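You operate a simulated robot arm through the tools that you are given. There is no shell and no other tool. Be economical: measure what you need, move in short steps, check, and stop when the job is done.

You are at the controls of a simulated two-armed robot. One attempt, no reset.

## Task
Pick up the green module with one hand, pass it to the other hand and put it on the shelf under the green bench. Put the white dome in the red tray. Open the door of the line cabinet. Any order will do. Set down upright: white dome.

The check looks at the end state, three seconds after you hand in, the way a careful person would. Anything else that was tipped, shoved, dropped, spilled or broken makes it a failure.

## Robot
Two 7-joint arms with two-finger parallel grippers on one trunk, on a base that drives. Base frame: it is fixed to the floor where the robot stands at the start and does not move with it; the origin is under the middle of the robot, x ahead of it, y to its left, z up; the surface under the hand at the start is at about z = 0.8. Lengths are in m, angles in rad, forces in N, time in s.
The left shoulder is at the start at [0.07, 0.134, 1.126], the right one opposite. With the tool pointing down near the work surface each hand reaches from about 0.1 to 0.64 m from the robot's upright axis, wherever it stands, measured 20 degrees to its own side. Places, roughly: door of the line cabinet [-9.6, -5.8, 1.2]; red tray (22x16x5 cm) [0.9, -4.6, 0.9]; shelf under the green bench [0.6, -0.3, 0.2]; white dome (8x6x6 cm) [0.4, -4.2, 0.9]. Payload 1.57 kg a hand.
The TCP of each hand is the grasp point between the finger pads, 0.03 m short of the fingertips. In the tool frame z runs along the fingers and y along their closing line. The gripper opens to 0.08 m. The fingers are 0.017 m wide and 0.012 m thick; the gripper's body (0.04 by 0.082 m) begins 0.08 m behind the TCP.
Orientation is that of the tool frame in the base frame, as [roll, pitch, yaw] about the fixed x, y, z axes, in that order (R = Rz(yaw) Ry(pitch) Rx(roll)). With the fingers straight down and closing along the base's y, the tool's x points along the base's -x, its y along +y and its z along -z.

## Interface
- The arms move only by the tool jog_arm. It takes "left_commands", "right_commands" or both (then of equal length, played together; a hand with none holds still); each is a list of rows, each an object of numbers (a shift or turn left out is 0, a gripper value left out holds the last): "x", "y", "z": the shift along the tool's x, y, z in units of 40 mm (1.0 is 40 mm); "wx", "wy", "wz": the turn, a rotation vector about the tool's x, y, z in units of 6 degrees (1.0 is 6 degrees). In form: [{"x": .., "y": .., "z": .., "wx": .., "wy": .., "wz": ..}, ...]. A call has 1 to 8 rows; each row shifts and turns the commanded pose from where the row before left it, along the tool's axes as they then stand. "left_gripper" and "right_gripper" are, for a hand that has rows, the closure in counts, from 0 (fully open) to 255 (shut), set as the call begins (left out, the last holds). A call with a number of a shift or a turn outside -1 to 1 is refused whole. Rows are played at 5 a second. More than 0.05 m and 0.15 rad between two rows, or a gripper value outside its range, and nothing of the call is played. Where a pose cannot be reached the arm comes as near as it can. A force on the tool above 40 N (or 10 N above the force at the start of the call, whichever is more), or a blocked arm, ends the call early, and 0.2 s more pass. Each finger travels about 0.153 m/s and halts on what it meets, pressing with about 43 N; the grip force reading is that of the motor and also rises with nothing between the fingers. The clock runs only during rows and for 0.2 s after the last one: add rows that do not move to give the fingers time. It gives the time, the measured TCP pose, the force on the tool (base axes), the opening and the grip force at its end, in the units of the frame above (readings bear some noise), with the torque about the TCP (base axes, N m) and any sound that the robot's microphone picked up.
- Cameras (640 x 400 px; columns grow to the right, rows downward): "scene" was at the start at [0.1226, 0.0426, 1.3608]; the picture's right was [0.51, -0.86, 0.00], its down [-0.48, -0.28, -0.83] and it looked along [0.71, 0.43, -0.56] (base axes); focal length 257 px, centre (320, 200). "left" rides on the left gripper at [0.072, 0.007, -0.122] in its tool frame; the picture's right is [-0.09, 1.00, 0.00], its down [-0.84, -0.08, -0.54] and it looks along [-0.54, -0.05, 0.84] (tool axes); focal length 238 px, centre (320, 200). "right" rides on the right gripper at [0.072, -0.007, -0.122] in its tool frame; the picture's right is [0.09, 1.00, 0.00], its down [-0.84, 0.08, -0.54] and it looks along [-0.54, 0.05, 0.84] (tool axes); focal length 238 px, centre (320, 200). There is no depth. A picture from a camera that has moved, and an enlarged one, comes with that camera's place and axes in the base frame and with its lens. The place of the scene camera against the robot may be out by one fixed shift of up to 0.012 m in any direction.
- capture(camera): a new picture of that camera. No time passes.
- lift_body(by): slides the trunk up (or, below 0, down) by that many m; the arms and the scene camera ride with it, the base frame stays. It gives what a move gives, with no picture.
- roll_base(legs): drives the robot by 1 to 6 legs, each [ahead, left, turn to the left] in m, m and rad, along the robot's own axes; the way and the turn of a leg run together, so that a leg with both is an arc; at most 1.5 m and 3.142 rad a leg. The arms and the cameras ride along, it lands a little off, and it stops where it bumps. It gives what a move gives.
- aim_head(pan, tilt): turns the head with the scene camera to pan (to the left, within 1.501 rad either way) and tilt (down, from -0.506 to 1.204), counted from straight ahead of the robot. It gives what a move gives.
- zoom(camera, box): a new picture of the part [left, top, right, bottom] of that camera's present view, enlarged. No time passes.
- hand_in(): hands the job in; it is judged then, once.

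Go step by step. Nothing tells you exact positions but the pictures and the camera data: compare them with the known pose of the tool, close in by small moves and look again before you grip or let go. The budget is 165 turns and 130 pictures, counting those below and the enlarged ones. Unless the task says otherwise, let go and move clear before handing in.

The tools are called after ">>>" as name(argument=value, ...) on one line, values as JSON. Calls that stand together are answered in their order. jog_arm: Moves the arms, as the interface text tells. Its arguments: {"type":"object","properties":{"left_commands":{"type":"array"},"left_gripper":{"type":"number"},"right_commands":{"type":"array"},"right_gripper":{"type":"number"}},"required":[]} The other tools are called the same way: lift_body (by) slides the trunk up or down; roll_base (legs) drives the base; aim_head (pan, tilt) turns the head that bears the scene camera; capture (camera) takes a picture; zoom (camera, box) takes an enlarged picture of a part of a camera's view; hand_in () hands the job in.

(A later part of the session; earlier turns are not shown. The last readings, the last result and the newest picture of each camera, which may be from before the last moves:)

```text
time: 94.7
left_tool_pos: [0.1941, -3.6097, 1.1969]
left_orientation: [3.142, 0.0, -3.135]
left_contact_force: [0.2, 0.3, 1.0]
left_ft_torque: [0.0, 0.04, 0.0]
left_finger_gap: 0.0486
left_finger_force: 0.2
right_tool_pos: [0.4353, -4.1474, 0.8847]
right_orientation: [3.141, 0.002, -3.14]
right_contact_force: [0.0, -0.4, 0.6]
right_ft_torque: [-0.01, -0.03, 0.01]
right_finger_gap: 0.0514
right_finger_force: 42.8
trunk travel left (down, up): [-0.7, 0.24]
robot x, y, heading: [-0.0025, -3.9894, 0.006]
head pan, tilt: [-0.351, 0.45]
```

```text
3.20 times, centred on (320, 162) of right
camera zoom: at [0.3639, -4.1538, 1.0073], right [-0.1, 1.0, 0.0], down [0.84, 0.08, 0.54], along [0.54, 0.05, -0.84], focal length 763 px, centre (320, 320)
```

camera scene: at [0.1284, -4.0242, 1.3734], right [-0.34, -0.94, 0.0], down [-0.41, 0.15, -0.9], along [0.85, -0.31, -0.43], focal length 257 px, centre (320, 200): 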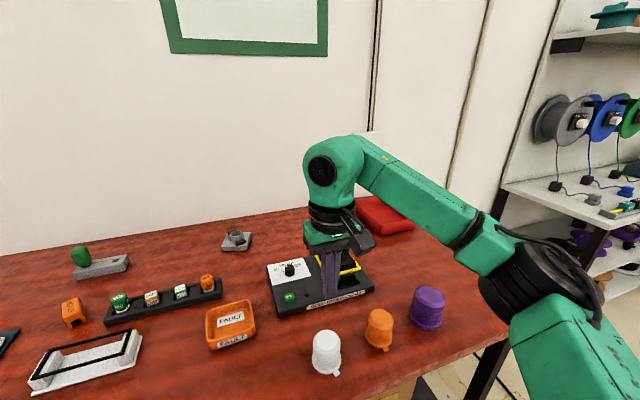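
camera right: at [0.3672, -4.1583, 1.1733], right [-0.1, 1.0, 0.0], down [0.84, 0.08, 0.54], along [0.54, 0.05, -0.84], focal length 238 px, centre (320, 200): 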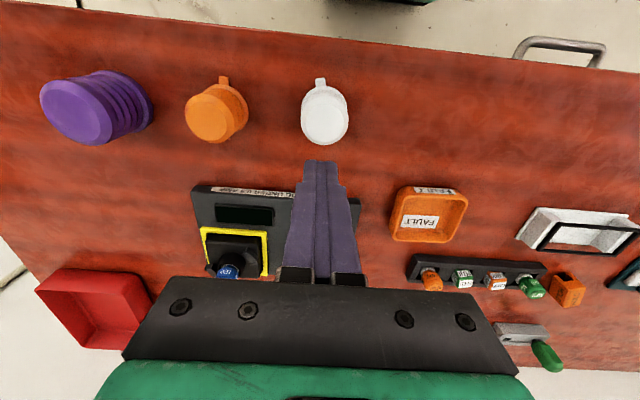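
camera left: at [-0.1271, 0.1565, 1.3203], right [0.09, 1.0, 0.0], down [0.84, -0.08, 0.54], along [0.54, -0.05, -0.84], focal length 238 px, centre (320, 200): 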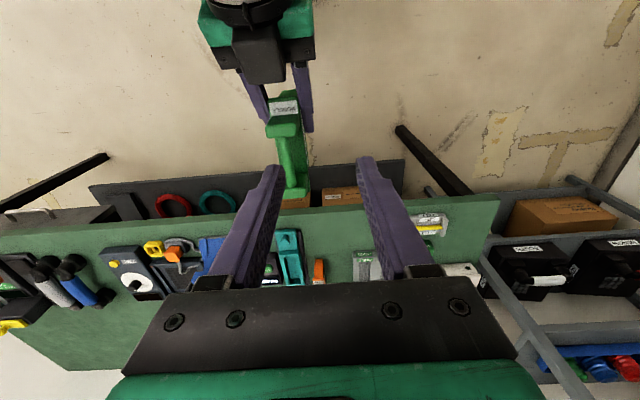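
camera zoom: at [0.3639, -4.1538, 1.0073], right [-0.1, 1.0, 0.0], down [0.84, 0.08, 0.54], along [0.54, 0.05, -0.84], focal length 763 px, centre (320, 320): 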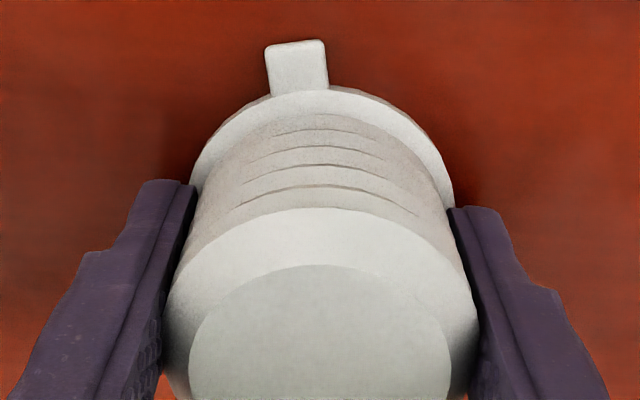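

Gripped again at 51 mm. Lifting slowly by 1 cm to watch for slip.

>>> jog_arm(right_commands=[{"z": -0.06}, {"z": -0.06}, {"z": -0.06}, {"z": -0.06}, {}])

>>> zoom(camera="right", box=[220, 100, 420, 225])

>>> zoom(camera="scene", box=[280, 300, 440, 400])

```text
time: 95.9
left_tool_pos: [0.1963, -3.6081, 1.1975]
left_orientation: [-3.141, 0.001, -3.14]
left_contact_force: [-0.2, -0.3, -0.5]
left_ft_torque: [-0.01, -0.03, -0.03]
left_finger_gap: 0.0485
left_finger_force: 0.0
right_tool_pos: [0.4365, -4.147, 0.895]
right_orientation: [3.14, 0.0, -3.138]
right_contact_force: [0.3, 0.1, 0.2]
right_ft_torque: [0.01, 0.0, 0.0]
right_finger_gap: 0.0514
right_finger_force: 42.7
trunk travel left (down, up): [-0.7, 0.24]
robot x, y, heading: [-0.0071, -3.9933, 0.003]
head pan, tilt: [-0.351, 0.45]
```

```text
3.20 times, centred on (320, 162) of right
camera zoom: at [0.3637, -4.1543, 1.0172], right [-0.1, 1.0, 0.0], down [0.84, 0.08, 0.54], along [0.54, 0.05, -0.84], focal length 763 px, centre (320, 320)
```

zoom: 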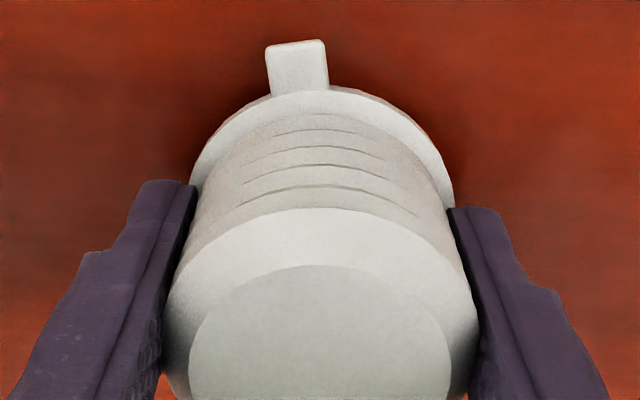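

```text
4.00 times, centred on (360, 350) of scene
camera zoom: at [0.1291, -4.025, 1.3733], right [-0.34, -0.94, 0.0], down [-0.41, 0.15, -0.9], along [0.85, -0.31, -0.44], focal length 1027 px, centre (160, -400)
```

zoom: 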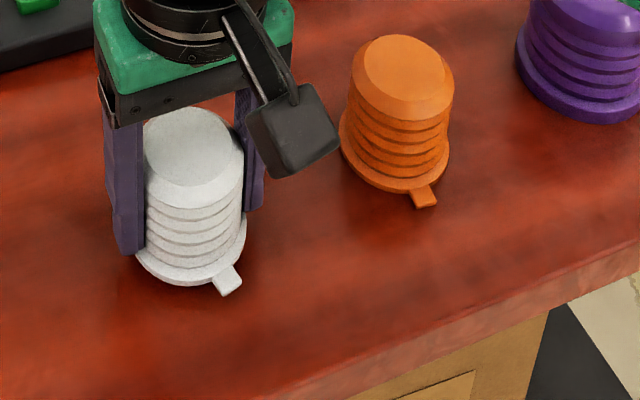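

It rises with the hand now. Continuing up at a gentle pace.

>>> jog_arm(right_commands=[{"z": -0.3}, {"z": -0.4}, {"z": -0.5}, {"z": -0.6}, {"z": -0.6}, {"z": -0.6}, {"z": -0.6}, {"z": -0.4}])

>>> zoom(camera="right", box=[220, 100, 420, 225])

```text
time: 97.7
left_tool_pos: [0.1951, -3.609, 1.1974]
left_orientation: [3.141, 0.0, -3.138]
left_contact_force: [-0.1, -0.6, -0.5]
left_ft_torque: [0.01, 0.0, 0.02]
left_finger_gap: 0.0487
left_finger_force: 0.1
right_tool_pos: [0.4356, -4.1464, 1.0556]
right_orientation: [3.141, 0.003, -3.138]
right_contact_force: [0.6, -0.2, -0.7]
right_ft_torque: [0.0, -0.01, -0.02]
right_finger_gap: 0.0514
right_finger_force: 42.8
trunk travel left (down, up): [-0.7, 0.24]
robot x, y, heading: [-0.0047, -3.9894, 0.004]
head pan, tilt: [-0.351, 0.45]
```

```text
3.20 times, centred on (320, 162) of right
camera zoom: at [0.3634, -4.1544, 1.1777], right [-0.1, 1.0, 0.0], down [0.84, 0.08, 0.54], along [0.54, 0.05, -0.84], focal length 763 px, centre (320, 320)
```

zoom: 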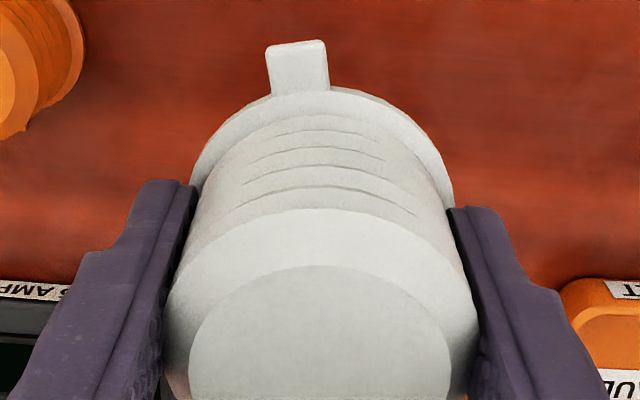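

The dome is secure. The tray is best reached from the bench's far end: I'll back off, slide right past the end, turn left 1.2 rad, and look before entering the gap.

>>> roll_base(legs=[[-0.5, 0, 0], [0, -1.0, 0], [0, 0, 1.2]])

>>> aim_head(pan=-0.8, tilt=0.5)

>>> capture(camera="scene")

```text
time: 108.4
left_tool_pos: [-0.7799, -4.6648, 1.1974]
left_orientation: [3.141, 0.001, -1.942]
left_contact_force: [-0.5, -0.2, -0.9]
left_ft_torque: [-0.01, 0.01, -0.01]
left_finger_gap: 0.0486
left_finger_force: 0.0
right_tool_pos: [-0.1904, -4.6384, 1.0565]
right_orientation: [3.141, 0.002, -1.941]
right_contact_force: [0.7, 0.4, 0.3]
right_ft_torque: [0.0, 0.0, 0.01]
right_finger_gap: 0.0512
right_finger_force: 43.1
trunk travel left (down, up): [-0.7, 0.24]
robot x, y, heading: [-0.4962, -4.9908, 1.197]
head pan, tilt: [-0.351, 0.45]
```

```text
time: 109.3
left_tool_pos: [-0.7798, -4.665, 1.1975]
left_orientation: [3.141, 0.001, -1.942]
left_contact_force: [0.3, -1.5, 0.2]
left_ft_torque: [-0.02, 0.02, -0.02]
left_finger_gap: 0.0487
left_finger_force: 0.2
right_tool_pos: [-0.19, -4.639, 1.0552]
right_orientation: [-3.141, 0.003, -1.941]
right_contact_force: [1.1, 0.3, -0.1]
right_ft_torque: [0.03, 0.0, -0.03]
right_finger_gap: 0.0514
right_finger_force: 43.6
trunk travel left (down, up): [-0.7, 0.24]
robot x, y, heading: [-0.495, -4.9895, 1.204]
head pan, tilt: [-0.799, 0.499]
```

```text
60 pictures are left
camera scene: at [-0.3991, -4.9109, 1.3689], right [0.39, -0.92, 0.0], down [-0.44, -0.19, -0.88], along [0.81, 0.34, -0.48], focal length 257 px, centre (320, 200)
```

scene: 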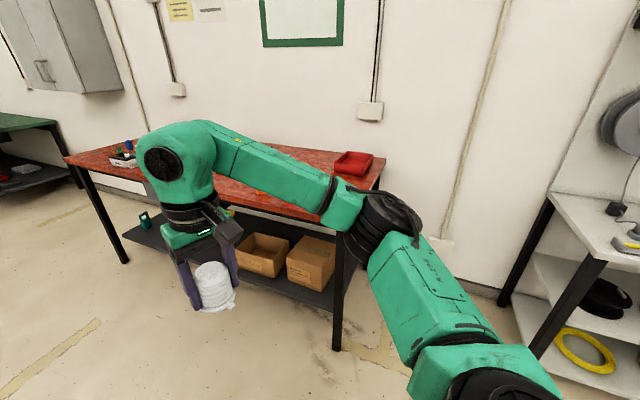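

The gap between bench end (y≈-4.67) and rack (y≈-5.6) is wide enough. Moving in along +x, first part.

>>> roll_base(legs=[[0.2, -0.46, 0]])

>>> aim_head(pan=-0.6, tilt=0.6)

>>> capture(camera="scene")

```text
time: 112.2
left_tool_pos: [-0.2764, -4.6451, 1.197]
left_orientation: [3.141, 0.0, -1.942]
left_contact_force: [0.5, 0.1, 0.4]
left_ft_torque: [-0.01, -0.02, 0.01]
left_finger_gap: 0.0485
left_finger_force: 0.1
right_tool_pos: [0.3127, -4.6185, 1.0551]
right_orientation: [3.141, 0.002, -1.941]
right_contact_force: [-0.2, 0.4, -0.3]
right_ft_torque: [-0.01, 0.02, -0.03]
right_finger_gap: 0.0514
right_finger_force: 43.5
trunk travel left (down, up): [-0.7, 0.24]
robot x, y, heading: [0.01, -4.973, 1.196]
head pan, tilt: [-0.799, 0.499]
```

```text
time: 113.0
left_tool_pos: [-0.2749, -4.6466, 1.1972]
left_orientation: [3.141, 0.0, -1.941]
left_contact_force: [-0.1, -0.8, -0.5]
left_ft_torque: [0.01, 0.0, -0.02]
left_finger_gap: 0.0486
left_finger_force: 0.1
right_tool_pos: [0.3133, -4.6194, 1.0557]
right_orientation: [3.14, 0.003, -1.94]
right_contact_force: [0.6, -0.3, -1.0]
right_ft_torque: [0.02, 0.02, -0.02]
right_finger_gap: 0.0512
right_finger_force: 42.9
trunk travel left (down, up): [-0.7, 0.24]
robot x, y, heading: [0.0054, -4.9716, 1.199]
head pan, tilt: [-0.6, 0.6]
```

```text
59 pictures are left
camera scene: at [0.095, -4.8771, 1.3598], right [0.56, -0.83, 0.0], down [-0.47, -0.32, -0.83], along [0.68, 0.47, -0.56], focal length 257 px, centre (320, 200)
```

scene: 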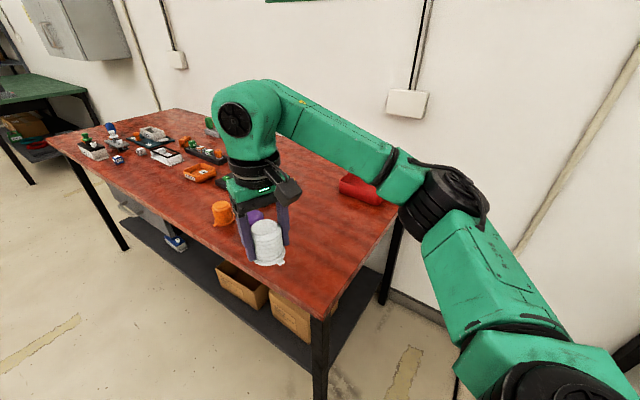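

Tray confirmed near [0.82, -4.54]; wall at x≈1.15. Moving the rest of the way.

>>> roll_base(legs=[[0.155, -0.4, 0]])

>>> capture(camera="right")

>>> capture(camera="scene")

```text
time: 115.6
left_tool_pos: [0.154, -4.6482, 1.1956]
left_orientation: [-3.14, 0.001, -1.937]
left_contact_force: [0.3, -0.5, 0.6]
left_ft_torque: [-0.02, -0.01, 0.02]
left_finger_gap: 0.0486
left_finger_force: 0.1
right_tool_pos: [0.7429, -4.6202, 1.0567]
right_orientation: [3.141, 0.002, -1.938]
right_contact_force: [0.1, -0.1, -1.0]
right_ft_torque: [-0.01, 0.01, 0.0]
right_finger_gap: 0.0514
right_finger_force: 43.1
trunk travel left (down, up): [-0.7, 0.24]
robot x, y, heading: [0.4397, -4.9686, 1.204]
head pan, tilt: [-0.6, 0.6]
```

```text
58 pictures are left
camera right: at [0.7231, -4.6889, 1.1775], right [-0.96, 0.27, 0.0], down [0.23, 0.81, 0.54], along [0.15, 0.52, -0.84], focal length 238 px, centre (320, 200)
```

right: 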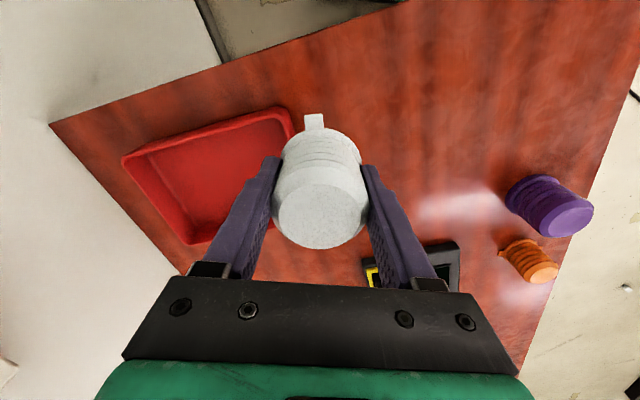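

```text
57 pictures are left
camera scene: at [0.5246, -4.8781, 1.3599], right [0.57, -0.82, 0.0], down [-0.46, -0.32, -0.83], along [0.68, 0.47, -0.56], focal length 257 px, centre (320, 200)
```

scene: 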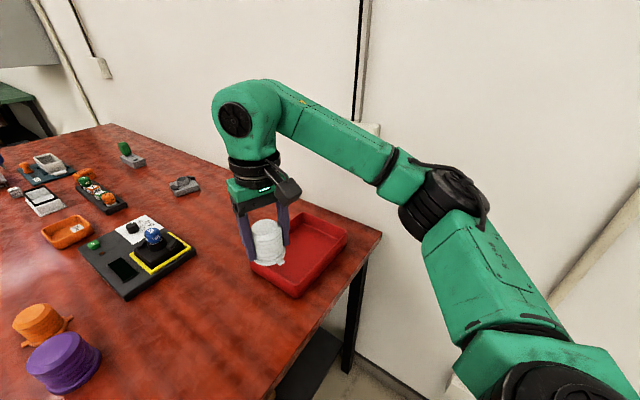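

Tray rim spans x 0.776–0.994, y -4.64 to -4.49. I'll move over its middle [0.87, -4.565] and look.

>>> jog_arm(right_commands=[{"x": -0.5, "y": -0.5}, {"x": -0.5, "y": -0.5}, {"x": -0.5, "y": -0.5}, {"x": -0.5, "y": -0.5}, {"x": -0.45, "y": -0.45}, {"z": 0.6}, {"z": 0.6}, {}])

>>> capture(camera="right")

>>> zoom(camera="scene", box=[200, 160, 440, 310])

```text
time: 117.4
left_tool_pos: [0.1538, -4.648, 1.1967]
left_orientation: [3.141, 0.0, -1.937]
left_contact_force: [0.4, 0.5, 0.4]
left_ft_torque: [-0.07, -0.02, 0.0]
left_finger_gap: 0.0485
left_finger_force: 0.0
right_tool_pos: [0.8699, -4.5623, 1.007]
right_orientation: [-3.141, 0.003, -1.937]
right_contact_force: [0.2, 0.5, -1.0]
right_ft_torque: [0.04, -0.02, 0.03]
right_finger_gap: 0.0514
right_finger_force: 43.0
trunk travel left (down, up): [-0.7, 0.24]
robot x, y, heading: [0.4372, -4.9712, 1.204]
head pan, tilt: [-0.6, 0.6]
```

```text
56 pictures are left
camera right: at [0.8499, -4.6323, 1.1287], right [-0.96, 0.27, 0.0], down [0.23, 0.81, 0.54], along [0.15, 0.52, -0.84], focal length 238 px, centre (320, 200)
```

right: 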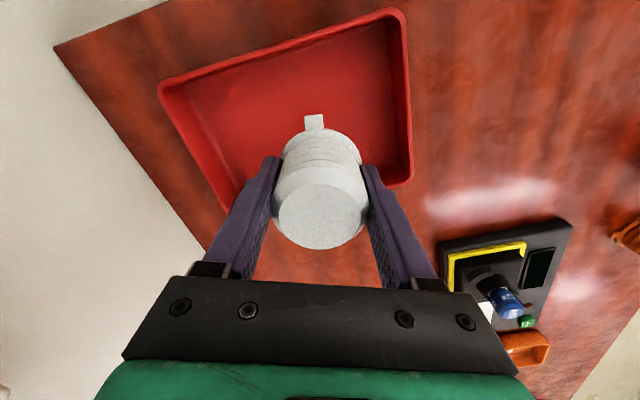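

```text
2.67 times, centred on (320, 235) of scene
camera zoom: at [0.5253, -4.8781, 1.3598], right [0.57, -0.82, 0.0], down [-0.47, -0.32, -0.83], along [0.68, 0.47, -0.56], focal length 685 px, centre (320, 107)
```

zoom: 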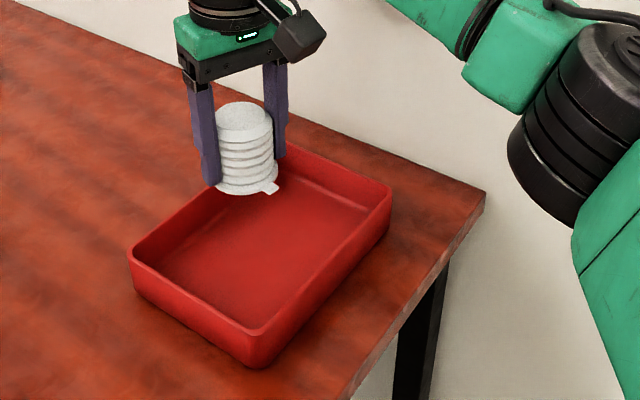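

The hand is over the tray's middle. Descending to just above the floor.

>>> jog_arm(right_commands=[{"z": 0.6}, {"z": 0.6}, {"z": 0.6}, {"z": 0.5}, {}])

>>> jog_arm(right_commands=[{"z": 0.1}, {"z": 0.1}, {}])

>>> zoom(camera="scene", box=[200, 160, 440, 310])

```text
time: 118.6
left_tool_pos: [0.1554, -4.6485, 1.1971]
left_orientation: [3.141, 0.0, -1.937]
left_contact_force: [0.7, 0.2, -0.4]
left_ft_torque: [0.01, -0.01, -0.01]
left_finger_gap: 0.0485
left_finger_force: 0.1
right_tool_pos: [0.8703, -4.561, 0.9161]
right_orientation: [3.14, 0.001, -1.937]
right_contact_force: [0.2, 0.0, -0.3]
right_ft_torque: [-0.01, 0.03, 0.02]
right_finger_gap: 0.0513
right_finger_force: 42.5
trunk travel left (down, up): [-0.7, 0.24]
robot x, y, heading: [0.4397, -4.9744, 1.2]
head pan, tilt: [-0.6, 0.6]
```

```text
time: 119.4
left_tool_pos: [0.1547, -4.6483, 1.1977]
left_orientation: [-3.141, -0.001, -1.936]
left_contact_force: [0.3, 0.2, -0.4]
left_ft_torque: [-0.01, 0.0, 0.02]
left_finger_gap: 0.0486
left_finger_force: 0.0
right_tool_pos: [0.8697, -4.5623, 0.9092]
right_orientation: [-3.141, -0.002, -1.938]
right_contact_force: [-0.7, 0.3, -0.8]
right_ft_torque: [0.0, 0.0, 0.0]
right_finger_gap: 0.0516
right_finger_force: 43.1
trunk travel left (down, up): [-0.7, 0.24]
robot x, y, heading: [0.439, -4.9743, 1.204]
head pan, tilt: [-0.6, 0.6]
```

```text
2.67 times, centred on (320, 235) of scene
camera zoom: at [0.5256, -4.8781, 1.3598], right [0.57, -0.82, 0.0], down [-0.47, -0.32, -0.82], along [0.68, 0.47, -0.57], focal length 685 px, centre (320, 107)
```

zoom: 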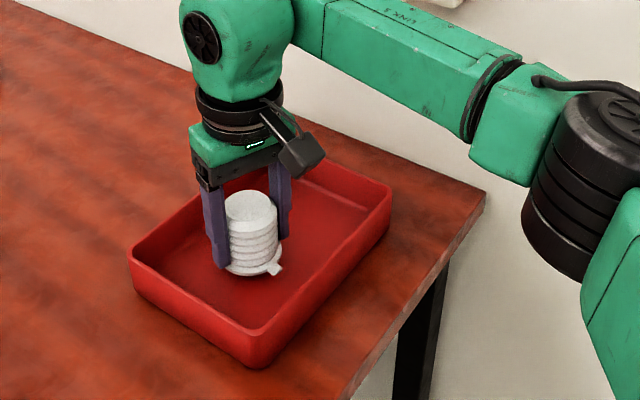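

Inside the tray with no contact yet. Lowering in 3 mm steps.

>>> jog_arm(right_commands=[{"z": 0.075}, {"z": 0.075}, {}])

>>> jog_arm(right_commands=[{"z": 0.075}, {"z": 0.075}, {}])

```text
time: 120.2
left_tool_pos: [0.154, -4.6478, 1.1968]
left_orientation: [-3.141, 0.0, -1.936]
left_contact_force: [0.1, 0.1, -0.4]
left_ft_torque: [0.0, -0.04, -0.01]
left_finger_gap: 0.0484
left_finger_force: 0.1
right_tool_pos: [0.8704, -4.5607, 0.9028]
right_orientation: [3.141, 0.002, -1.938]
right_contact_force: [0.0, 0.7, 0.1]
right_ft_torque: [-0.04, 0.01, 0.0]
right_finger_gap: 0.0514
right_finger_force: 42.9
trunk travel left (down, up): [-0.7, 0.24]
robot x, y, heading: [0.4398, -4.9715, 1.201]
head pan, tilt: [-0.6, 0.6]
```

```text
time: 121.0
left_tool_pos: [0.1539, -4.6475, 1.198]
left_orientation: [3.141, 0.001, -1.937]
left_contact_force: [-0.6, -0.1, 0.7]
left_ft_torque: [-0.06, 0.01, -0.02]
left_finger_gap: 0.0485
left_finger_force: 0.0
right_tool_pos: [0.8699, -4.5625, 0.896]
right_orientation: [-3.14, 0.002, -1.938]
right_contact_force: [-0.4, -0.9, -0.9]
right_ft_torque: [0.01, 0.02, 0.0]
right_finger_gap: 0.0515
right_finger_force: 42.7
trunk travel left (down, up): [-0.7, 0.24]
robot x, y, heading: [0.4418, -4.9761, 1.206]
head pan, tilt: [-0.6, 0.6]
```

>>> jog_arm(right_commands=[{"z": 0.06}, {"z": 0.06}, {}])

>>> jog_arm(right_commands=[{"z": 0.05}, {}])

```text
time: 121.8
left_tool_pos: [0.1541, -4.6498, 1.1976]
left_orientation: [3.14, 0.0, -1.938]
left_contact_force: [0.4, -0.2, 0.3]
left_ft_torque: [-0.01, 0.0, 0.0]
left_finger_gap: 0.0487
left_finger_force: 0.1
right_tool_pos: [0.8694, -4.5629, 0.8929]
right_orientation: [-3.141, 0.003, -1.938]
right_contact_force: [1.7, -0.1, 8.0]
right_ft_torque: [-0.1, -0.22, 0.06]
right_finger_gap: 0.0511
right_finger_force: 43.3
trunk travel left (down, up): [-0.7, 0.24]
robot x, y, heading: [0.4359, -4.9708, 1.206]
head pan, tilt: [-0.6, 0.6]
```

```text
time: 122.4
left_tool_pos: [0.1532, -4.6492, 1.1959]
left_orientation: [-3.141, 0.001, -1.937]
left_contact_force: [-0.2, 0.3, -0.5]
left_ft_torque: [0.0, 0.02, 0.01]
left_finger_gap: 0.049
left_finger_force: 0.0
right_tool_pos: [0.868, -4.5632, 0.8925]
right_orientation: [3.139, 0.008, -1.937]
right_contact_force: [7.9, 5.9, 27.4]
right_ft_torque: [-0.58, -0.33, 0.19]
right_finger_gap: 0.0514
right_finger_force: 42.2
trunk travel left (down, up): [-0.7, 0.24]
robot x, y, heading: [0.4359, -4.9701, 1.21]
head pan, tilt: [-0.6, 0.6]
```

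The dome touches the tray floor. Easing off 3 mm of command, then opening and rising straight up.

>>> jog_arm(right_commands=[{"z": -0.06}, {}])

>>> jog_arm(right_commands=[{}, {}, {}], right_gripper=0)

>>> zoom(camera="right", box=[220, 100, 420, 225])

```text
time: 123.0
left_tool_pos: [0.1532, -4.6487, 1.1983]
left_orientation: [-3.14, 0.001, -1.937]
left_contact_force: [0.4, 0.1, 0.0]
left_ft_torque: [-0.01, -0.02, 0.0]
left_finger_gap: 0.0486
left_finger_force: 0.1
right_tool_pos: [0.8684, -4.5639, 0.8927]
right_orientation: [-3.141, 0.002, -1.936]
right_contact_force: [2.3, 4.3, 17.6]
right_ft_torque: [-0.26, -0.24, 0.1]
right_finger_gap: 0.0514
right_finger_force: 43.0
trunk travel left (down, up): [-0.7, 0.24]
robot x, y, heading: [0.4361, -4.9705, 1.204]
head pan, tilt: [-0.6, 0.6]
```

```text
time: 123.8
left_tool_pos: [0.1539, -4.6484, 1.1964]
left_orientation: [3.141, 0.0, -1.936]
left_contact_force: [-0.7, 0.6, 0.0]
left_ft_torque: [-0.05, 0.0, 0.0]
left_finger_gap: 0.0486
left_finger_force: 0.2
right_tool_pos: [0.8705, -4.5642, 0.8905]
right_orientation: [-3.141, 0.0, -1.936]
right_contact_force: [0.1, 0.5, -0.3]
right_ft_torque: [0.03, -0.02, -0.02]
right_finger_gap: 0.0798
right_finger_force: 0.1
trunk travel left (down, up): [-0.7, 0.24]
robot x, y, heading: [0.4362, -4.9689, 1.205]
head pan, tilt: [-0.6, 0.6]
```

```text
3.20 times, centred on (320, 162) of right
camera zoom: at [0.8504, -4.6328, 1.0127], right [-0.96, 0.27, 0.0], down [0.23, 0.81, 0.54], along [0.15, 0.52, -0.84], focal length 763 px, centre (320, 320)
```

zoom: 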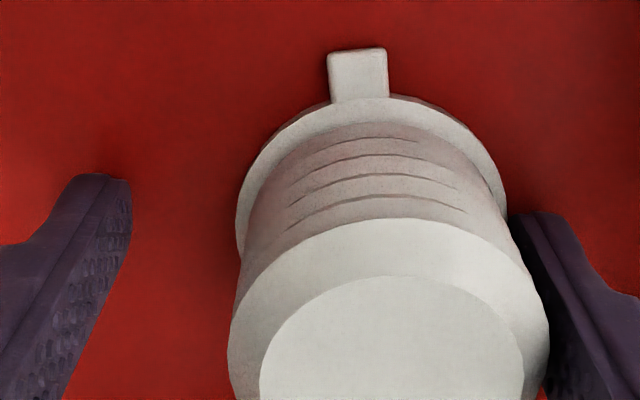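

The fingers are open but the dome is touching one finger. I'll shift the hand about 1 cm toward that side to centre on it before rising.

>>> jog_arm(right_commands=[{"y": 0.13}, {"y": 0.13}, {}])

>>> zoom(camera="right", box=[220, 100, 420, 225])

```text
time: 124.6
left_tool_pos: [0.1549, -4.6474, 1.197]
left_orientation: [-3.141, 0.001, -1.936]
left_contact_force: [-0.3, 0.5, -0.5]
left_ft_torque: [-0.03, 0.03, -0.01]
left_finger_gap: 0.0488
left_finger_force: 0.1
right_tool_pos: [0.86, -4.5592, 0.8909]
right_orientation: [-3.141, 0.001, -1.937]
right_contact_force: [-0.6, -0.4, 0.9]
right_ft_torque: [-0.02, 0.03, -0.01]
right_finger_gap: 0.0799
right_finger_force: 0.0
trunk travel left (down, up): [-0.7, 0.24]
robot x, y, heading: [0.4378, -4.9741, 1.205]
head pan, tilt: [-0.6, 0.6]
```

```text
3.20 times, centred on (320, 162) of right
camera zoom: at [0.8406, -4.6288, 1.0128], right [-0.96, 0.27, 0.0], down [0.23, 0.81, 0.54], along [0.15, 0.52, -0.84], focal length 763 px, centre (320, 320)
```

zoom: 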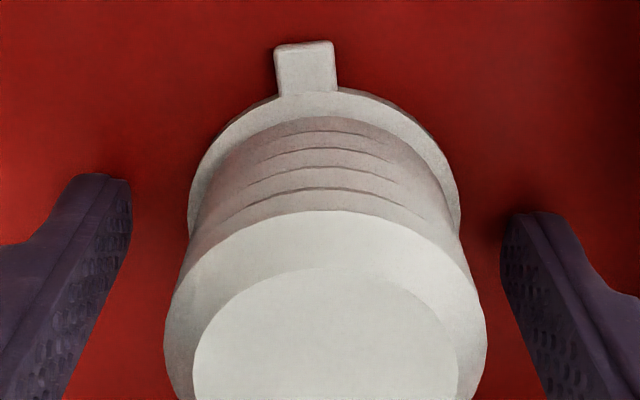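

Centred and free. Rising straight up.

>>> jog_arm(right_commands=[{"z": -0.2}, {"z": -0.5}, {"z": -0.8}, {"z": -0.9}, {"z": -0.9}, {"z": -0.9}])

>>> capture(camera="right")

>>> capture(camera="scene")

```text
time: 126.0
left_tool_pos: [0.1528, -4.649, 1.1965]
left_orientation: [-3.14, 0.0, -1.937]
left_contact_force: [0.4, 0.6, 1.1]
left_ft_torque: [0.02, -0.01, 0.01]
left_finger_gap: 0.0485
left_finger_force: 0.1
right_tool_pos: [0.8608, -4.5583, 1.0593]
right_orientation: [3.141, 0.003, -1.936]
right_contact_force: [-0.6, 0.1, 0.4]
right_ft_torque: [0.0, 0.0, -0.04]
right_finger_gap: 0.0803
right_finger_force: 0.1
trunk travel left (down, up): [-0.7, 0.24]
robot x, y, heading: [0.4402, -4.9739, 1.204]
head pan, tilt: [-0.6, 0.6]
```

```text
51 pictures are left
camera right: at [0.8402, -4.6281, 1.1821], right [-0.96, 0.27, 0.0], down [0.23, 0.81, 0.54], along [0.15, 0.52, -0.84], focal length 238 px, centre (320, 200)
```

right: 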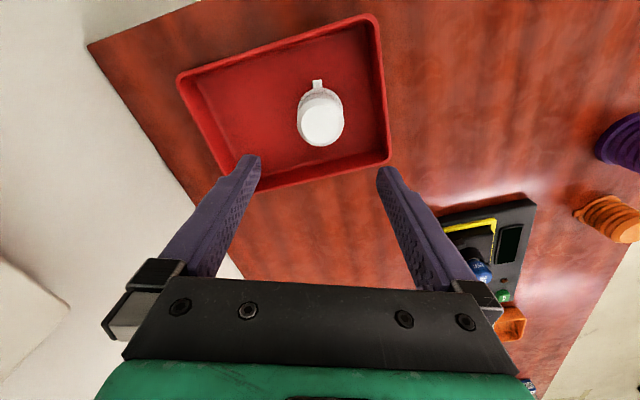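

```text
50 pictures are left
camera scene: at [0.5245, -4.8784, 1.3599], right [0.57, -0.82, 0.0], down [-0.46, -0.32, -0.83], along [0.68, 0.47, -0.56], focal length 257 px, centre (320, 200)
```

scene: 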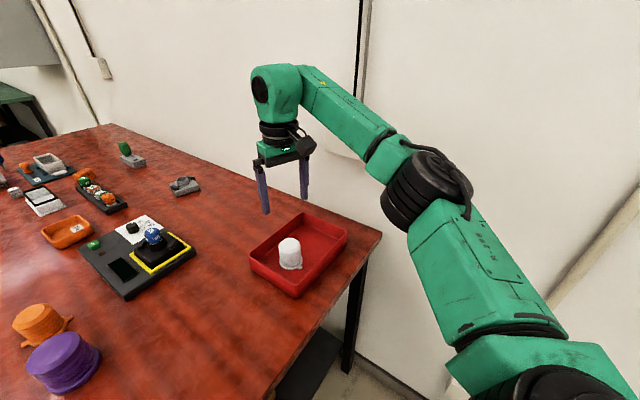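

The dome stands upright in the tray. Now tucking the right hand and backing out of the gap, then looking toward the line cabinet.

>>> jog_arm(right_commands=[{"x": 0.7, "z": -0.6}, {"x": 0.8, "z": -0.6}, {"x": 0.9, "z": -0.3}, {"x": 0.9}, {"x": 0.9}, {"x": 0.9}, {"x": 0.9}, {"x": 0.5}])

>>> roll_base(legs=[[-0.17, 0.43, 0], [-0.18, 0.45, 0], [0, 0, 1.5]])

>>> aim_head(pan=0.4, tilt=0.1)

>>> capture(camera="scene")

```text
time: 127.8
left_tool_pos: [0.1533, -4.6484, 1.1974]
left_orientation: [-3.142, 0.001, -1.937]
left_contact_force: [-0.5, 0.0, -0.1]
left_ft_torque: [0.01, -0.02, 0.01]
left_finger_gap: 0.0488
left_finger_force: 0.0
right_tool_pos: [0.7655, -4.801, 1.1189]
right_orientation: [3.14, 0.001, -1.938]
right_contact_force: [0.0, 0.6, -0.1]
right_ft_torque: [0.02, 0.03, 0.01]
right_finger_gap: 0.0799
right_finger_force: 0.1
trunk travel left (down, up): [-0.7, 0.24]
robot x, y, heading: [0.437, -4.9732, 1.204]
head pan, tilt: [-0.6, 0.6]
```

```text
time: 136.7
left_tool_pos: [-0.8471, -5.2431, 1.1971]
left_orientation: [3.14, 0.0, -0.436]
left_contact_force: [-0.5, -0.2, 0.1]
left_ft_torque: [0.0, 0.01, 0.02]
left_finger_gap: 0.0487
left_finger_force: 0.3
right_tool_pos: [-0.6503, -4.643, 1.1185]
right_orientation: [-3.141, 0.002, -0.438]
right_contact_force: [0.3, 0.1, -0.3]
right_ft_torque: [-0.03, -0.01, -0.01]
right_finger_gap: 0.0801
right_finger_force: 0.1
trunk travel left (down, up): [-0.7, 0.24]
robot x, y, heading: [-0.5033, -4.9841, 2.707]
head pan, tilt: [-0.6, 0.6]
```

```text
time: 138.0
left_tool_pos: [-0.8461, -5.2433, 1.1973]
left_orientation: [-3.141, 0.001, -0.438]
left_contact_force: [-0.8, 0.1, -0.5]
left_ft_torque: [-0.01, 0.02, 0.01]
left_finger_gap: 0.0484
left_finger_force: 0.1
right_tool_pos: [-0.6509, -4.6436, 1.1203]
right_orientation: [-3.141, 0.0, -0.439]
right_contact_force: [0.2, 0.0, 0.3]
right_ft_torque: [0.01, -0.04, 0.03]
right_finger_gap: 0.0797
right_finger_force: 0.0
trunk travel left (down, up): [-0.7, 0.24]
robot x, y, heading: [-0.5011, -4.9863, 2.703]
head pan, tilt: [0.4, 0.099]
```

```text
49 pictures are left
camera scene: at [-0.6445, -4.961, 1.4059], right [0.04, 1.0, 0.0], down [0.1, 0.0, -0.99], along [-0.99, 0.04, -0.1], focal length 257 px, centre (320, 200)
```

scene: 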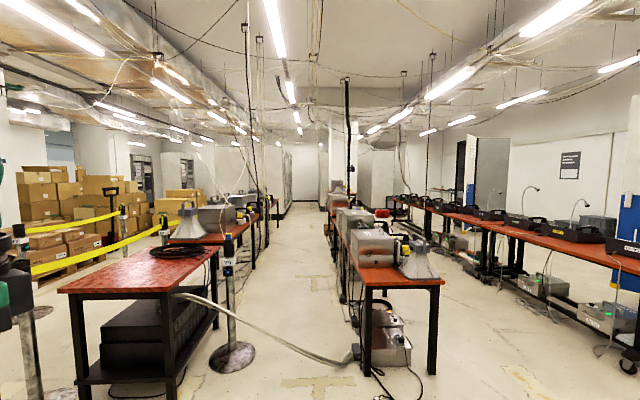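

The cabinet should be near column 285 at the end of the left aisle. Zooming in there and on the aisle floor.

>>> zoom(camera="scene", box=[220, 120, 380, 220])

>>> zoom(camera="scene", box=[160, 180, 480, 380])

```text
4.00 times, centred on (300, 170) of scene
camera zoom: at [-0.6445, -4.961, 1.4059], right [0.04, 1.0, 0.0], down [0.1, 0.0, -0.99], along [-0.99, 0.04, -0.1], focal length 1027 px, centre (400, 320)
```

zoom: 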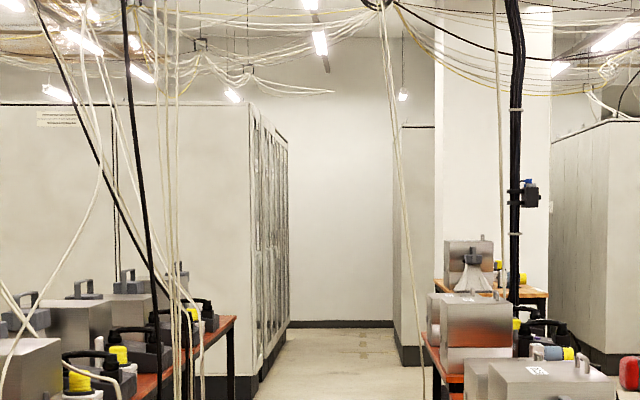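

```text
2.00 times, centred on (320, 280) of scene
camera zoom: at [-0.6445, -4.961, 1.4059], right [0.04, 1.0, 0.0], down [0.1, 0.0, -0.99], along [-0.99, 0.04, -0.1], focal length 514 px, centre (320, 40)
```

zoom: 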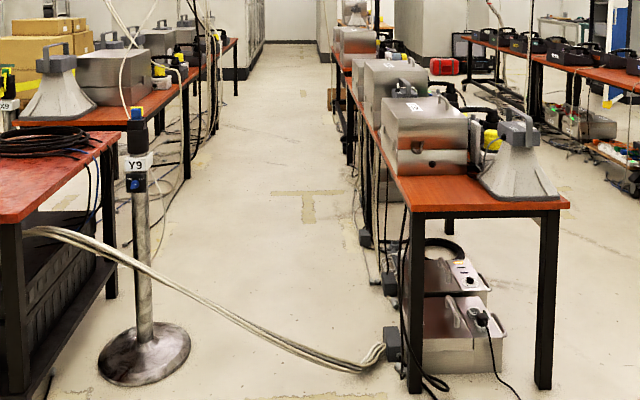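

The cabinet row has its fronts at y≈-5.86 starting at x≈-9.5. The left aisle is partly blocked by a post and a cable bundle, so I'll check the aisle to the right of the centre row.

>>> roll_base(legs=[[0, 0, 0.435], [0, -1.1, 0]])

>>> aim_head(pan=0.0, tilt=0.25)

>>> capture(camera="scene")

>>> aim_head(pan=-1.0, tilt=0.2)

>>> capture(camera="scene")

```text
time: 144.9
left_tool_pos: [-0.701, -4.2582, 1.197]
left_orientation: [-3.141, 0.0, 0.001]
left_contact_force: [0.9, -0.1, -0.6]
left_ft_torque: [0.01, -0.01, -0.04]
left_finger_gap: 0.0486
left_finger_force: 0.0
right_tool_pos: [-0.7774, -3.631, 1.1198]
right_orientation: [3.141, 0.002, 0.0]
right_contact_force: [-1.2, -0.2, 0.4]
right_ft_torque: [-0.01, 0.0, 0.06]
right_finger_gap: 0.0801
right_finger_force: 0.0
trunk travel left (down, up): [-0.7, 0.24]
robot x, y, heading: [-0.4993, -3.8783, 3.143]
head pan, tilt: [0.4, 0.099]
```

```text
time: 145.8
left_tool_pos: [-0.7017, -4.2588, 1.1972]
left_orientation: [3.141, -0.001, -0.001]
left_contact_force: [0.5, -0.8, 0.0]
left_ft_torque: [0.0, 0.0, 0.01]
left_finger_gap: 0.0485
left_finger_force: 0.1
right_tool_pos: [-0.7776, -3.6325, 1.1188]
right_orientation: [3.141, 0.003, -0.002]
right_contact_force: [-0.2, 0.1, -0.9]
right_ft_torque: [0.0, 0.02, -0.02]
right_finger_gap: 0.0802
right_finger_force: 0.1
trunk travel left (down, up): [-0.7, 0.24]
robot x, y, heading: [-0.5033, -3.8772, 3.144]
head pan, tilt: [0.0, 0.25]
```

```text
46 pictures are left
camera scene: at [-0.6477, -3.8801, 1.3921], right [0.0, 1.0, 0.0], down [0.25, 0.0, -0.97], along [-0.97, 0.0, -0.25], focal length 257 px, centre (320, 200)
```

scene: 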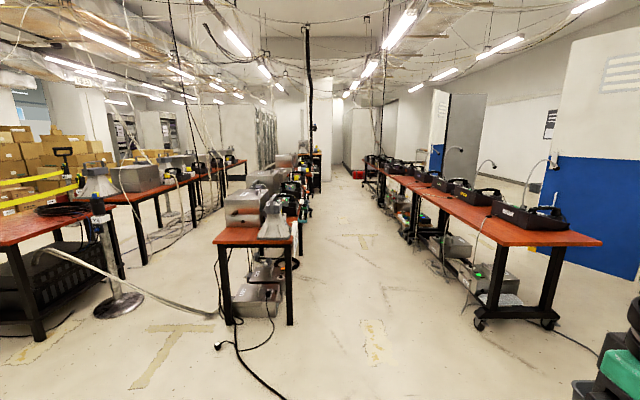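

```text
time: 147.0
left_tool_pos: [-0.7009, -4.2575, 1.1973]
left_orientation: [3.141, 0.0, -0.002]
left_contact_force: [0.7, -0.1, 0.3]
left_ft_torque: [0.01, 0.0, 0.0]
left_finger_gap: 0.0485
left_finger_force: 0.0
right_tool_pos: [-0.7784, -3.6313, 1.1175]
right_orientation: [-3.141, 0.002, -0.001]
right_contact_force: [-0.5, -0.4, -0.6]
right_ft_torque: [0.0, -0.02, 0.01]
right_finger_gap: 0.0801
right_finger_force: 0.1
trunk travel left (down, up): [-0.7, 0.24]
robot x, y, heading: [-0.4995, -3.8746, 3.14]
head pan, tilt: [-1.0, 0.201]
```

```text
45 pictures are left
camera scene: at [-0.6047, -3.8017, 1.3966], right [0.84, 0.54, 0.0], down [0.11, -0.17, -0.98], along [-0.53, 0.83, -0.2], focal length 257 px, centre (320, 200)
```

scene: 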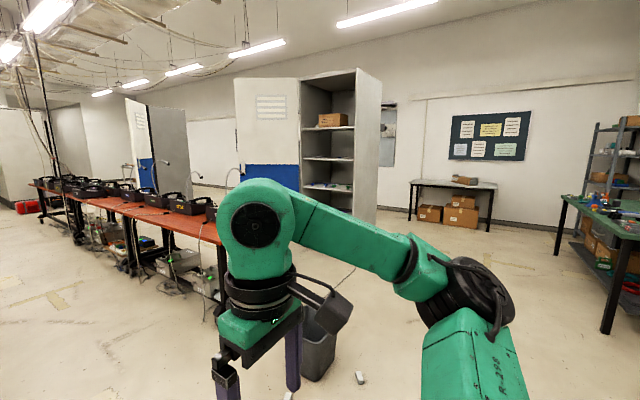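

The right aisle (y between about -4.1 and -2.7) is wide and clear. I'll drive down it at y≈-3.4 and look for the way across to the cabinets.

>>> roll_base(legs=[[0, -0.47, 0], [1.5, 0, 0], [1.5, 0, 0], [1.3, 0, 0]])

>>> aim_head(pan=0.3, tilt=0.25)

>>> capture(camera="scene")

```text
time: 170.1
left_tool_pos: [-5.006, -3.7625, 1.196]
left_orientation: [3.141, 0.001, -0.013]
left_contact_force: [-0.5, 0.1, -0.1]
left_ft_torque: [0.0, -0.02, -0.01]
left_finger_gap: 0.0484
left_finger_force: 0.0
right_tool_pos: [-5.0746, -3.1356, 1.1199]
right_orientation: [3.141, 0.002, -0.011]
right_contact_force: [-0.3, 0.0, -0.2]
right_ft_torque: [0.02, 0.02, -0.02]
right_finger_gap: 0.0798
right_finger_force: 0.0
trunk travel left (down, up): [-0.7, 0.24]
robot x, y, heading: [-4.7965, -3.3832, 3.134]
head pan, tilt: [-1.0, 0.201]
```

```text
time: 171.5
left_tool_pos: [-5.0048, -3.7637, 1.1965]
left_orientation: [3.14, 0.0, -0.013]
left_contact_force: [-0.6, 0.0, -0.2]
left_ft_torque: [0.02, 0.01, 0.0]
left_finger_gap: 0.0485
left_finger_force: 0.0
right_tool_pos: [-5.0749, -3.1359, 1.1194]
right_orientation: [3.141, 0.001, -0.013]
right_contact_force: [-0.4, 0.4, -0.6]
right_ft_torque: [0.0, -0.03, 0.02]
right_finger_gap: 0.0799
right_finger_force: 0.0
trunk travel left (down, up): [-0.7, 0.24]
robot x, y, heading: [-4.8004, -3.3853, 3.13]
head pan, tilt: [0.3, 0.25]
```

```text
44 pictures are left
camera scene: at [-4.9441, -3.4126, 1.392], right [-0.28, 0.96, 0.0], down [0.24, 0.07, -0.97], along [-0.93, -0.27, -0.25], focal length 257 px, centre (320, 200)
```

scene: 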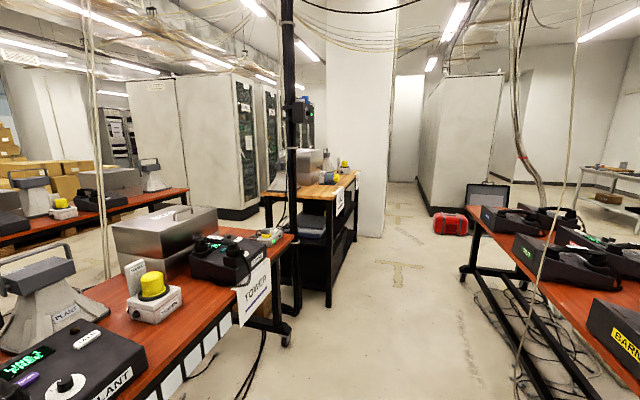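

This aisle narrows to about 0.8 m at a full-height pillar, too tight for the arms. I'll look left over the centre row at the other aisle.

>>> aim_head(pan=1.1, tilt=0.45)

>>> capture(camera="scene")

```text
time: 172.7
left_tool_pos: [-5.0049, -3.763, 1.1974]
left_orientation: [3.141, -0.001, -0.012]
left_contact_force: [0.8, 0.9, 0.0]
left_ft_torque: [0.01, -0.04, -0.03]
left_finger_gap: 0.0485
left_finger_force: 0.0
right_tool_pos: [-5.0749, -3.1354, 1.1189]
right_orientation: [-3.141, 0.001, -0.012]
right_contact_force: [-0.1, 0.4, 0.7]
right_ft_torque: [0.0, 0.01, -0.01]
right_finger_gap: 0.0802
right_finger_force: 0.1
trunk travel left (down, up): [-0.7, 0.24]
robot x, y, heading: [-4.7996, -3.3841, 3.128]
head pan, tilt: [1.1, 0.45]
```

```text
43 pictures are left
camera scene: at [-4.8974, -3.4675, 1.3734], right [-0.88, 0.47, 0.0], down [0.2, 0.38, -0.9], along [-0.42, -0.8, -0.44], focal length 257 px, centre (320, 200)
```

scene: 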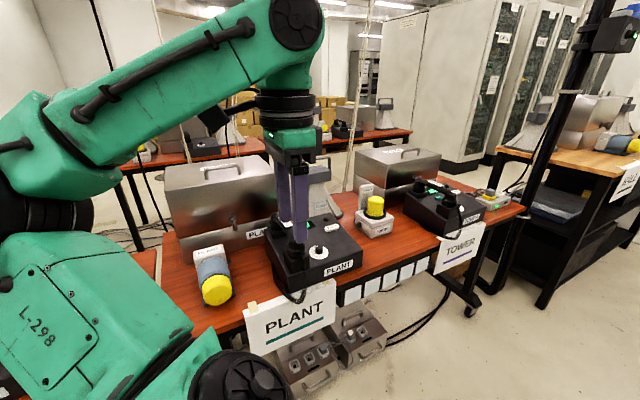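

No usable gap between the benches here. I'll back out and look at the left aisle's entrance closely.

>>> roll_base(legs=[[-1.5, 0, 0], [-1.5, 0, 0], [-0.6, 0, 0.01], [0, 1.5, 0], [0, 0.1, 0]])

>>> aim_head(pan=0.0, tilt=0.6)

>>> capture(camera="scene")

```text
time: 197.9
left_tool_pos: [-1.4077, -5.4412, 1.1973]
left_orientation: [3.14, 0.0, -0.006]
left_contact_force: [0.6, -0.1, -0.3]
left_ft_torque: [-0.02, 0.02, -0.02]
left_finger_gap: 0.0485
left_finger_force: 0.1
right_tool_pos: [-1.4818, -4.814, 1.1188]
right_orientation: [3.14, 0.001, -0.006]
right_contact_force: [0.1, 1.0, 0.3]
right_ft_torque: [0.0, -0.02, 0.03]
right_finger_gap: 0.0798
right_finger_force: 0.1
trunk travel left (down, up): [-0.7, 0.24]
robot x, y, heading: [-1.2007, -5.0626, 3.133]
head pan, tilt: [1.1, 0.45]
```

```text
time: 199.2
left_tool_pos: [-1.408, -5.4409, 1.1971]
left_orientation: [3.141, 0.0, -0.007]
left_contact_force: [0.2, 0.1, 0.2]
left_ft_torque: [-0.01, 0.02, 0.04]
left_finger_gap: 0.0485
left_finger_force: 0.0
right_tool_pos: [-1.4808, -4.8135, 1.1196]
right_orientation: [3.141, 0.003, -0.004]
right_contact_force: [0.0, -0.6, 0.3]
right_ft_torque: [-0.01, -0.03, -0.01]
right_finger_gap: 0.08
right_finger_force: 0.0
trunk travel left (down, up): [-0.7, 0.24]
robot x, y, heading: [-1.2063, -5.0603, 3.134]
head pan, tilt: [0.0, 0.6]
```

```text
42 pictures are left
camera scene: at [-1.3472, -5.0644, 1.3598], right [0.01, 1.0, 0.0], down [0.56, 0.0, -0.83], along [-0.83, 0.01, -0.56], focal length 257 px, centre (320, 200)
```

scene: 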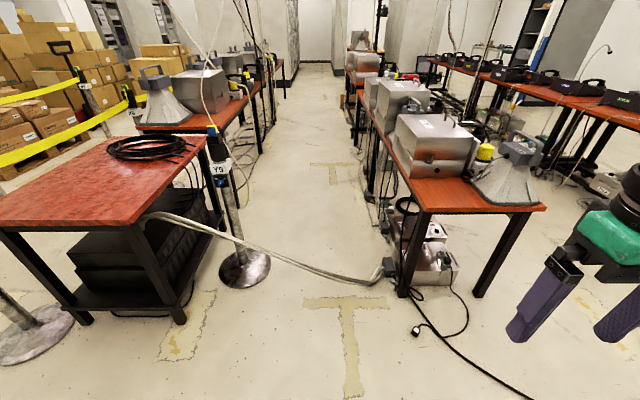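

The passage between post base (y≈-5.37) and plugs (y≈-4.65) is about 0.72 m with a cable bundle across. I'll check how wide my own base is.

>>> aim_head(pan=1.0, tilt=1.2)

>>> capture(camera="scene")

>>> aim_head(pan=0.15, tilt=0.8)

>>> zoom(camera="scene", box=[180, 90, 500, 290])

```text
time: 200.5
left_tool_pos: [-1.4066, -5.442, 1.1969]
left_orientation: [3.141, 0.0, -0.006]
left_contact_force: [0.6, -0.1, -0.3]
left_ft_torque: [0.02, 0.02, 0.02]
left_finger_gap: 0.0485
left_finger_force: 0.1
right_tool_pos: [-1.4807, -4.8143, 1.1202]
right_orientation: [3.14, 0.0, -0.005]
right_contact_force: [-0.4, 0.1, 0.0]
right_ft_torque: [-0.01, 0.0, -0.02]
right_finger_gap: 0.08
right_finger_force: 0.1
trunk travel left (down, up): [-0.7, 0.24]
robot x, y, heading: [-1.2064, -5.062, 3.136]
head pan, tilt: [1.0, 1.201]
```

```text
41 pictures are left
camera scene: at [-1.2895, -5.1114, 1.3152], right [-0.84, 0.55, 0.0], down [0.51, 0.78, -0.36], along [-0.2, -0.3, -0.93], focal length 257 px, centre (320, 200)
```

scene: 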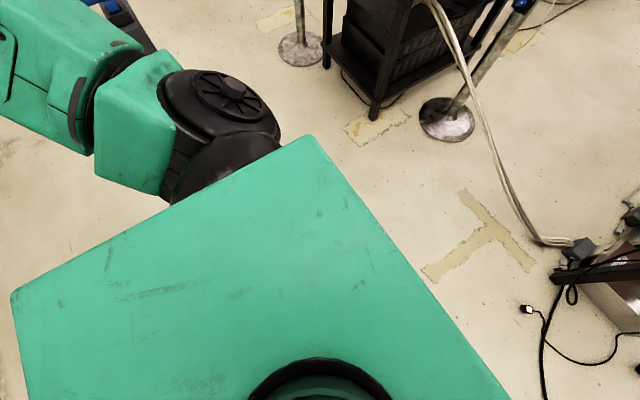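

```text
time: 201.7
left_tool_pos: [-1.4077, -5.4416, 1.1973]
left_orientation: [-3.141, 0.0, -0.006]
left_contact_force: [0.5, -0.3, -0.9]
left_ft_torque: [0.01, -0.02, -0.02]
left_finger_gap: 0.0487
left_finger_force: 0.2
right_tool_pos: [-1.481, -4.8158, 1.1199]
right_orientation: [3.14, 0.002, -0.005]
right_contact_force: [-0.1, -0.5, 0.7]
right_ft_torque: [-0.01, 0.06, 0.0]
right_finger_gap: 0.08
right_finger_force: 0.1
trunk travel left (down, up): [-0.7, 0.24]
robot x, y, heading: [-1.2048, -5.0616, 3.132]
head pan, tilt: [0.15, 0.799]
```

```text
2.00 times, centred on (340, 190) of scene
camera zoom: at [-1.3387, -5.0762, 1.3429], right [-0.14, 0.99, 0.0], down [0.71, 0.1, -0.7], along [-0.69, -0.1, -0.72], focal length 514 px, centre (280, 220)
```

zoom: 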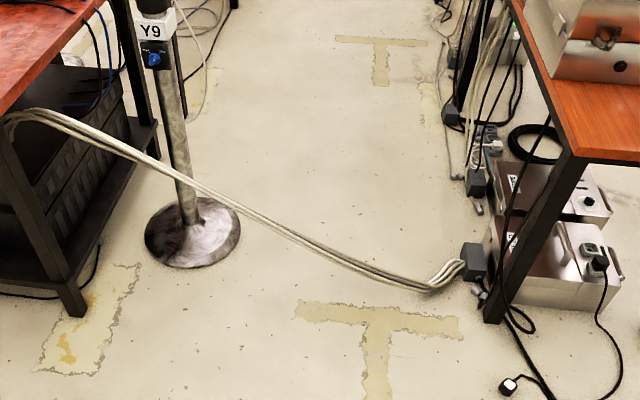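

I'll go through this aisle: raise the trunk so the arms clear the post and equipment, centre at y≈-5.01, and advance carefully.

>>> lift_body(by=0.22)

>>> roll_base(legs=[[0.75, -0.045, 0.008]])

>>> aim_head(pan=0.7, tilt=0.8)

>>> capture(camera="scene")

```text
time: 204.0
left_tool_pos: [-1.4079, -5.4426, 1.4158]
left_orientation: [3.141, 0.001, -0.007]
left_contact_force: [-0.3, -0.8, -0.4]
left_ft_torque: [0.01, -0.02, 0.01]
left_finger_gap: 0.0487
left_finger_force: 0.0
right_tool_pos: [-1.4816, -4.815, 1.34]
right_orientation: [3.14, 0.002, -0.005]
right_contact_force: [0.4, 0.1, 0.1]
right_ft_torque: [-0.03, 0.03, 0.03]
right_finger_gap: 0.0799
right_finger_force: 0.1
trunk travel left (down, up): [-0.92, 0.02]
robot x, y, heading: [-1.2068, -5.0634, 3.132]
head pan, tilt: [0.15, 0.799]
```

```text
time: 208.1
left_tool_pos: [-2.1549, -5.3943, 1.418]
left_orientation: [3.142, 0.001, -0.002]
left_contact_force: [-0.1, 0.2, 0.9]
left_ft_torque: [0.01, 0.02, 0.0]
left_finger_gap: 0.0486
left_finger_force: 0.0
right_tool_pos: [-2.2307, -4.7679, 1.3396]
right_orientation: [3.14, 0.003, 0.0]
right_contact_force: [0.1, 0.4, -0.1]
right_ft_torque: [-0.03, 0.02, -0.02]
right_finger_gap: 0.08
right_finger_force: 0.1
trunk travel left (down, up): [-0.92, 0.02]
robot x, y, heading: [-1.9532, -5.0162, 3.139]
head pan, tilt: [0.15, 0.799]
```

```text
time: 209.1
left_tool_pos: [-2.1565, -5.3954, 1.4173]
left_orientation: [3.141, 0.001, -0.001]
left_contact_force: [0.2, 0.0, 0.1]
left_ft_torque: [-0.02, 0.02, -0.03]
left_finger_gap: 0.049
left_finger_force: 0.1
right_tool_pos: [-2.2338, -4.7671, 1.3399]
right_orientation: [3.14, 0.0, 0.001]
right_contact_force: [0.0, -0.1, -0.4]
right_ft_torque: [-0.01, -0.01, 0.02]
right_finger_gap: 0.0801
right_finger_force: 0.1
trunk travel left (down, up): [-0.92, 0.02]
robot x, y, heading: [-1.9558, -5.016, 3.137]
head pan, tilt: [0.7, 0.799]
```

```text
39 pictures are left
camera scene: at [-2.0717, -5.0686, 1.5629], right [-0.64, 0.77, 0.0], down [0.55, 0.46, -0.7], along [-0.53, -0.45, -0.72], focal length 257 px, centre (320, 200)
```

scene: 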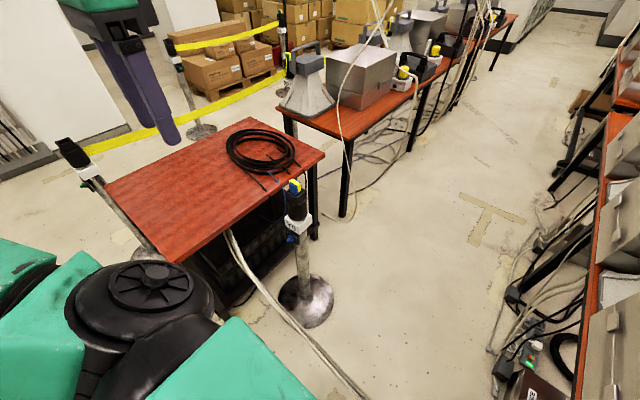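

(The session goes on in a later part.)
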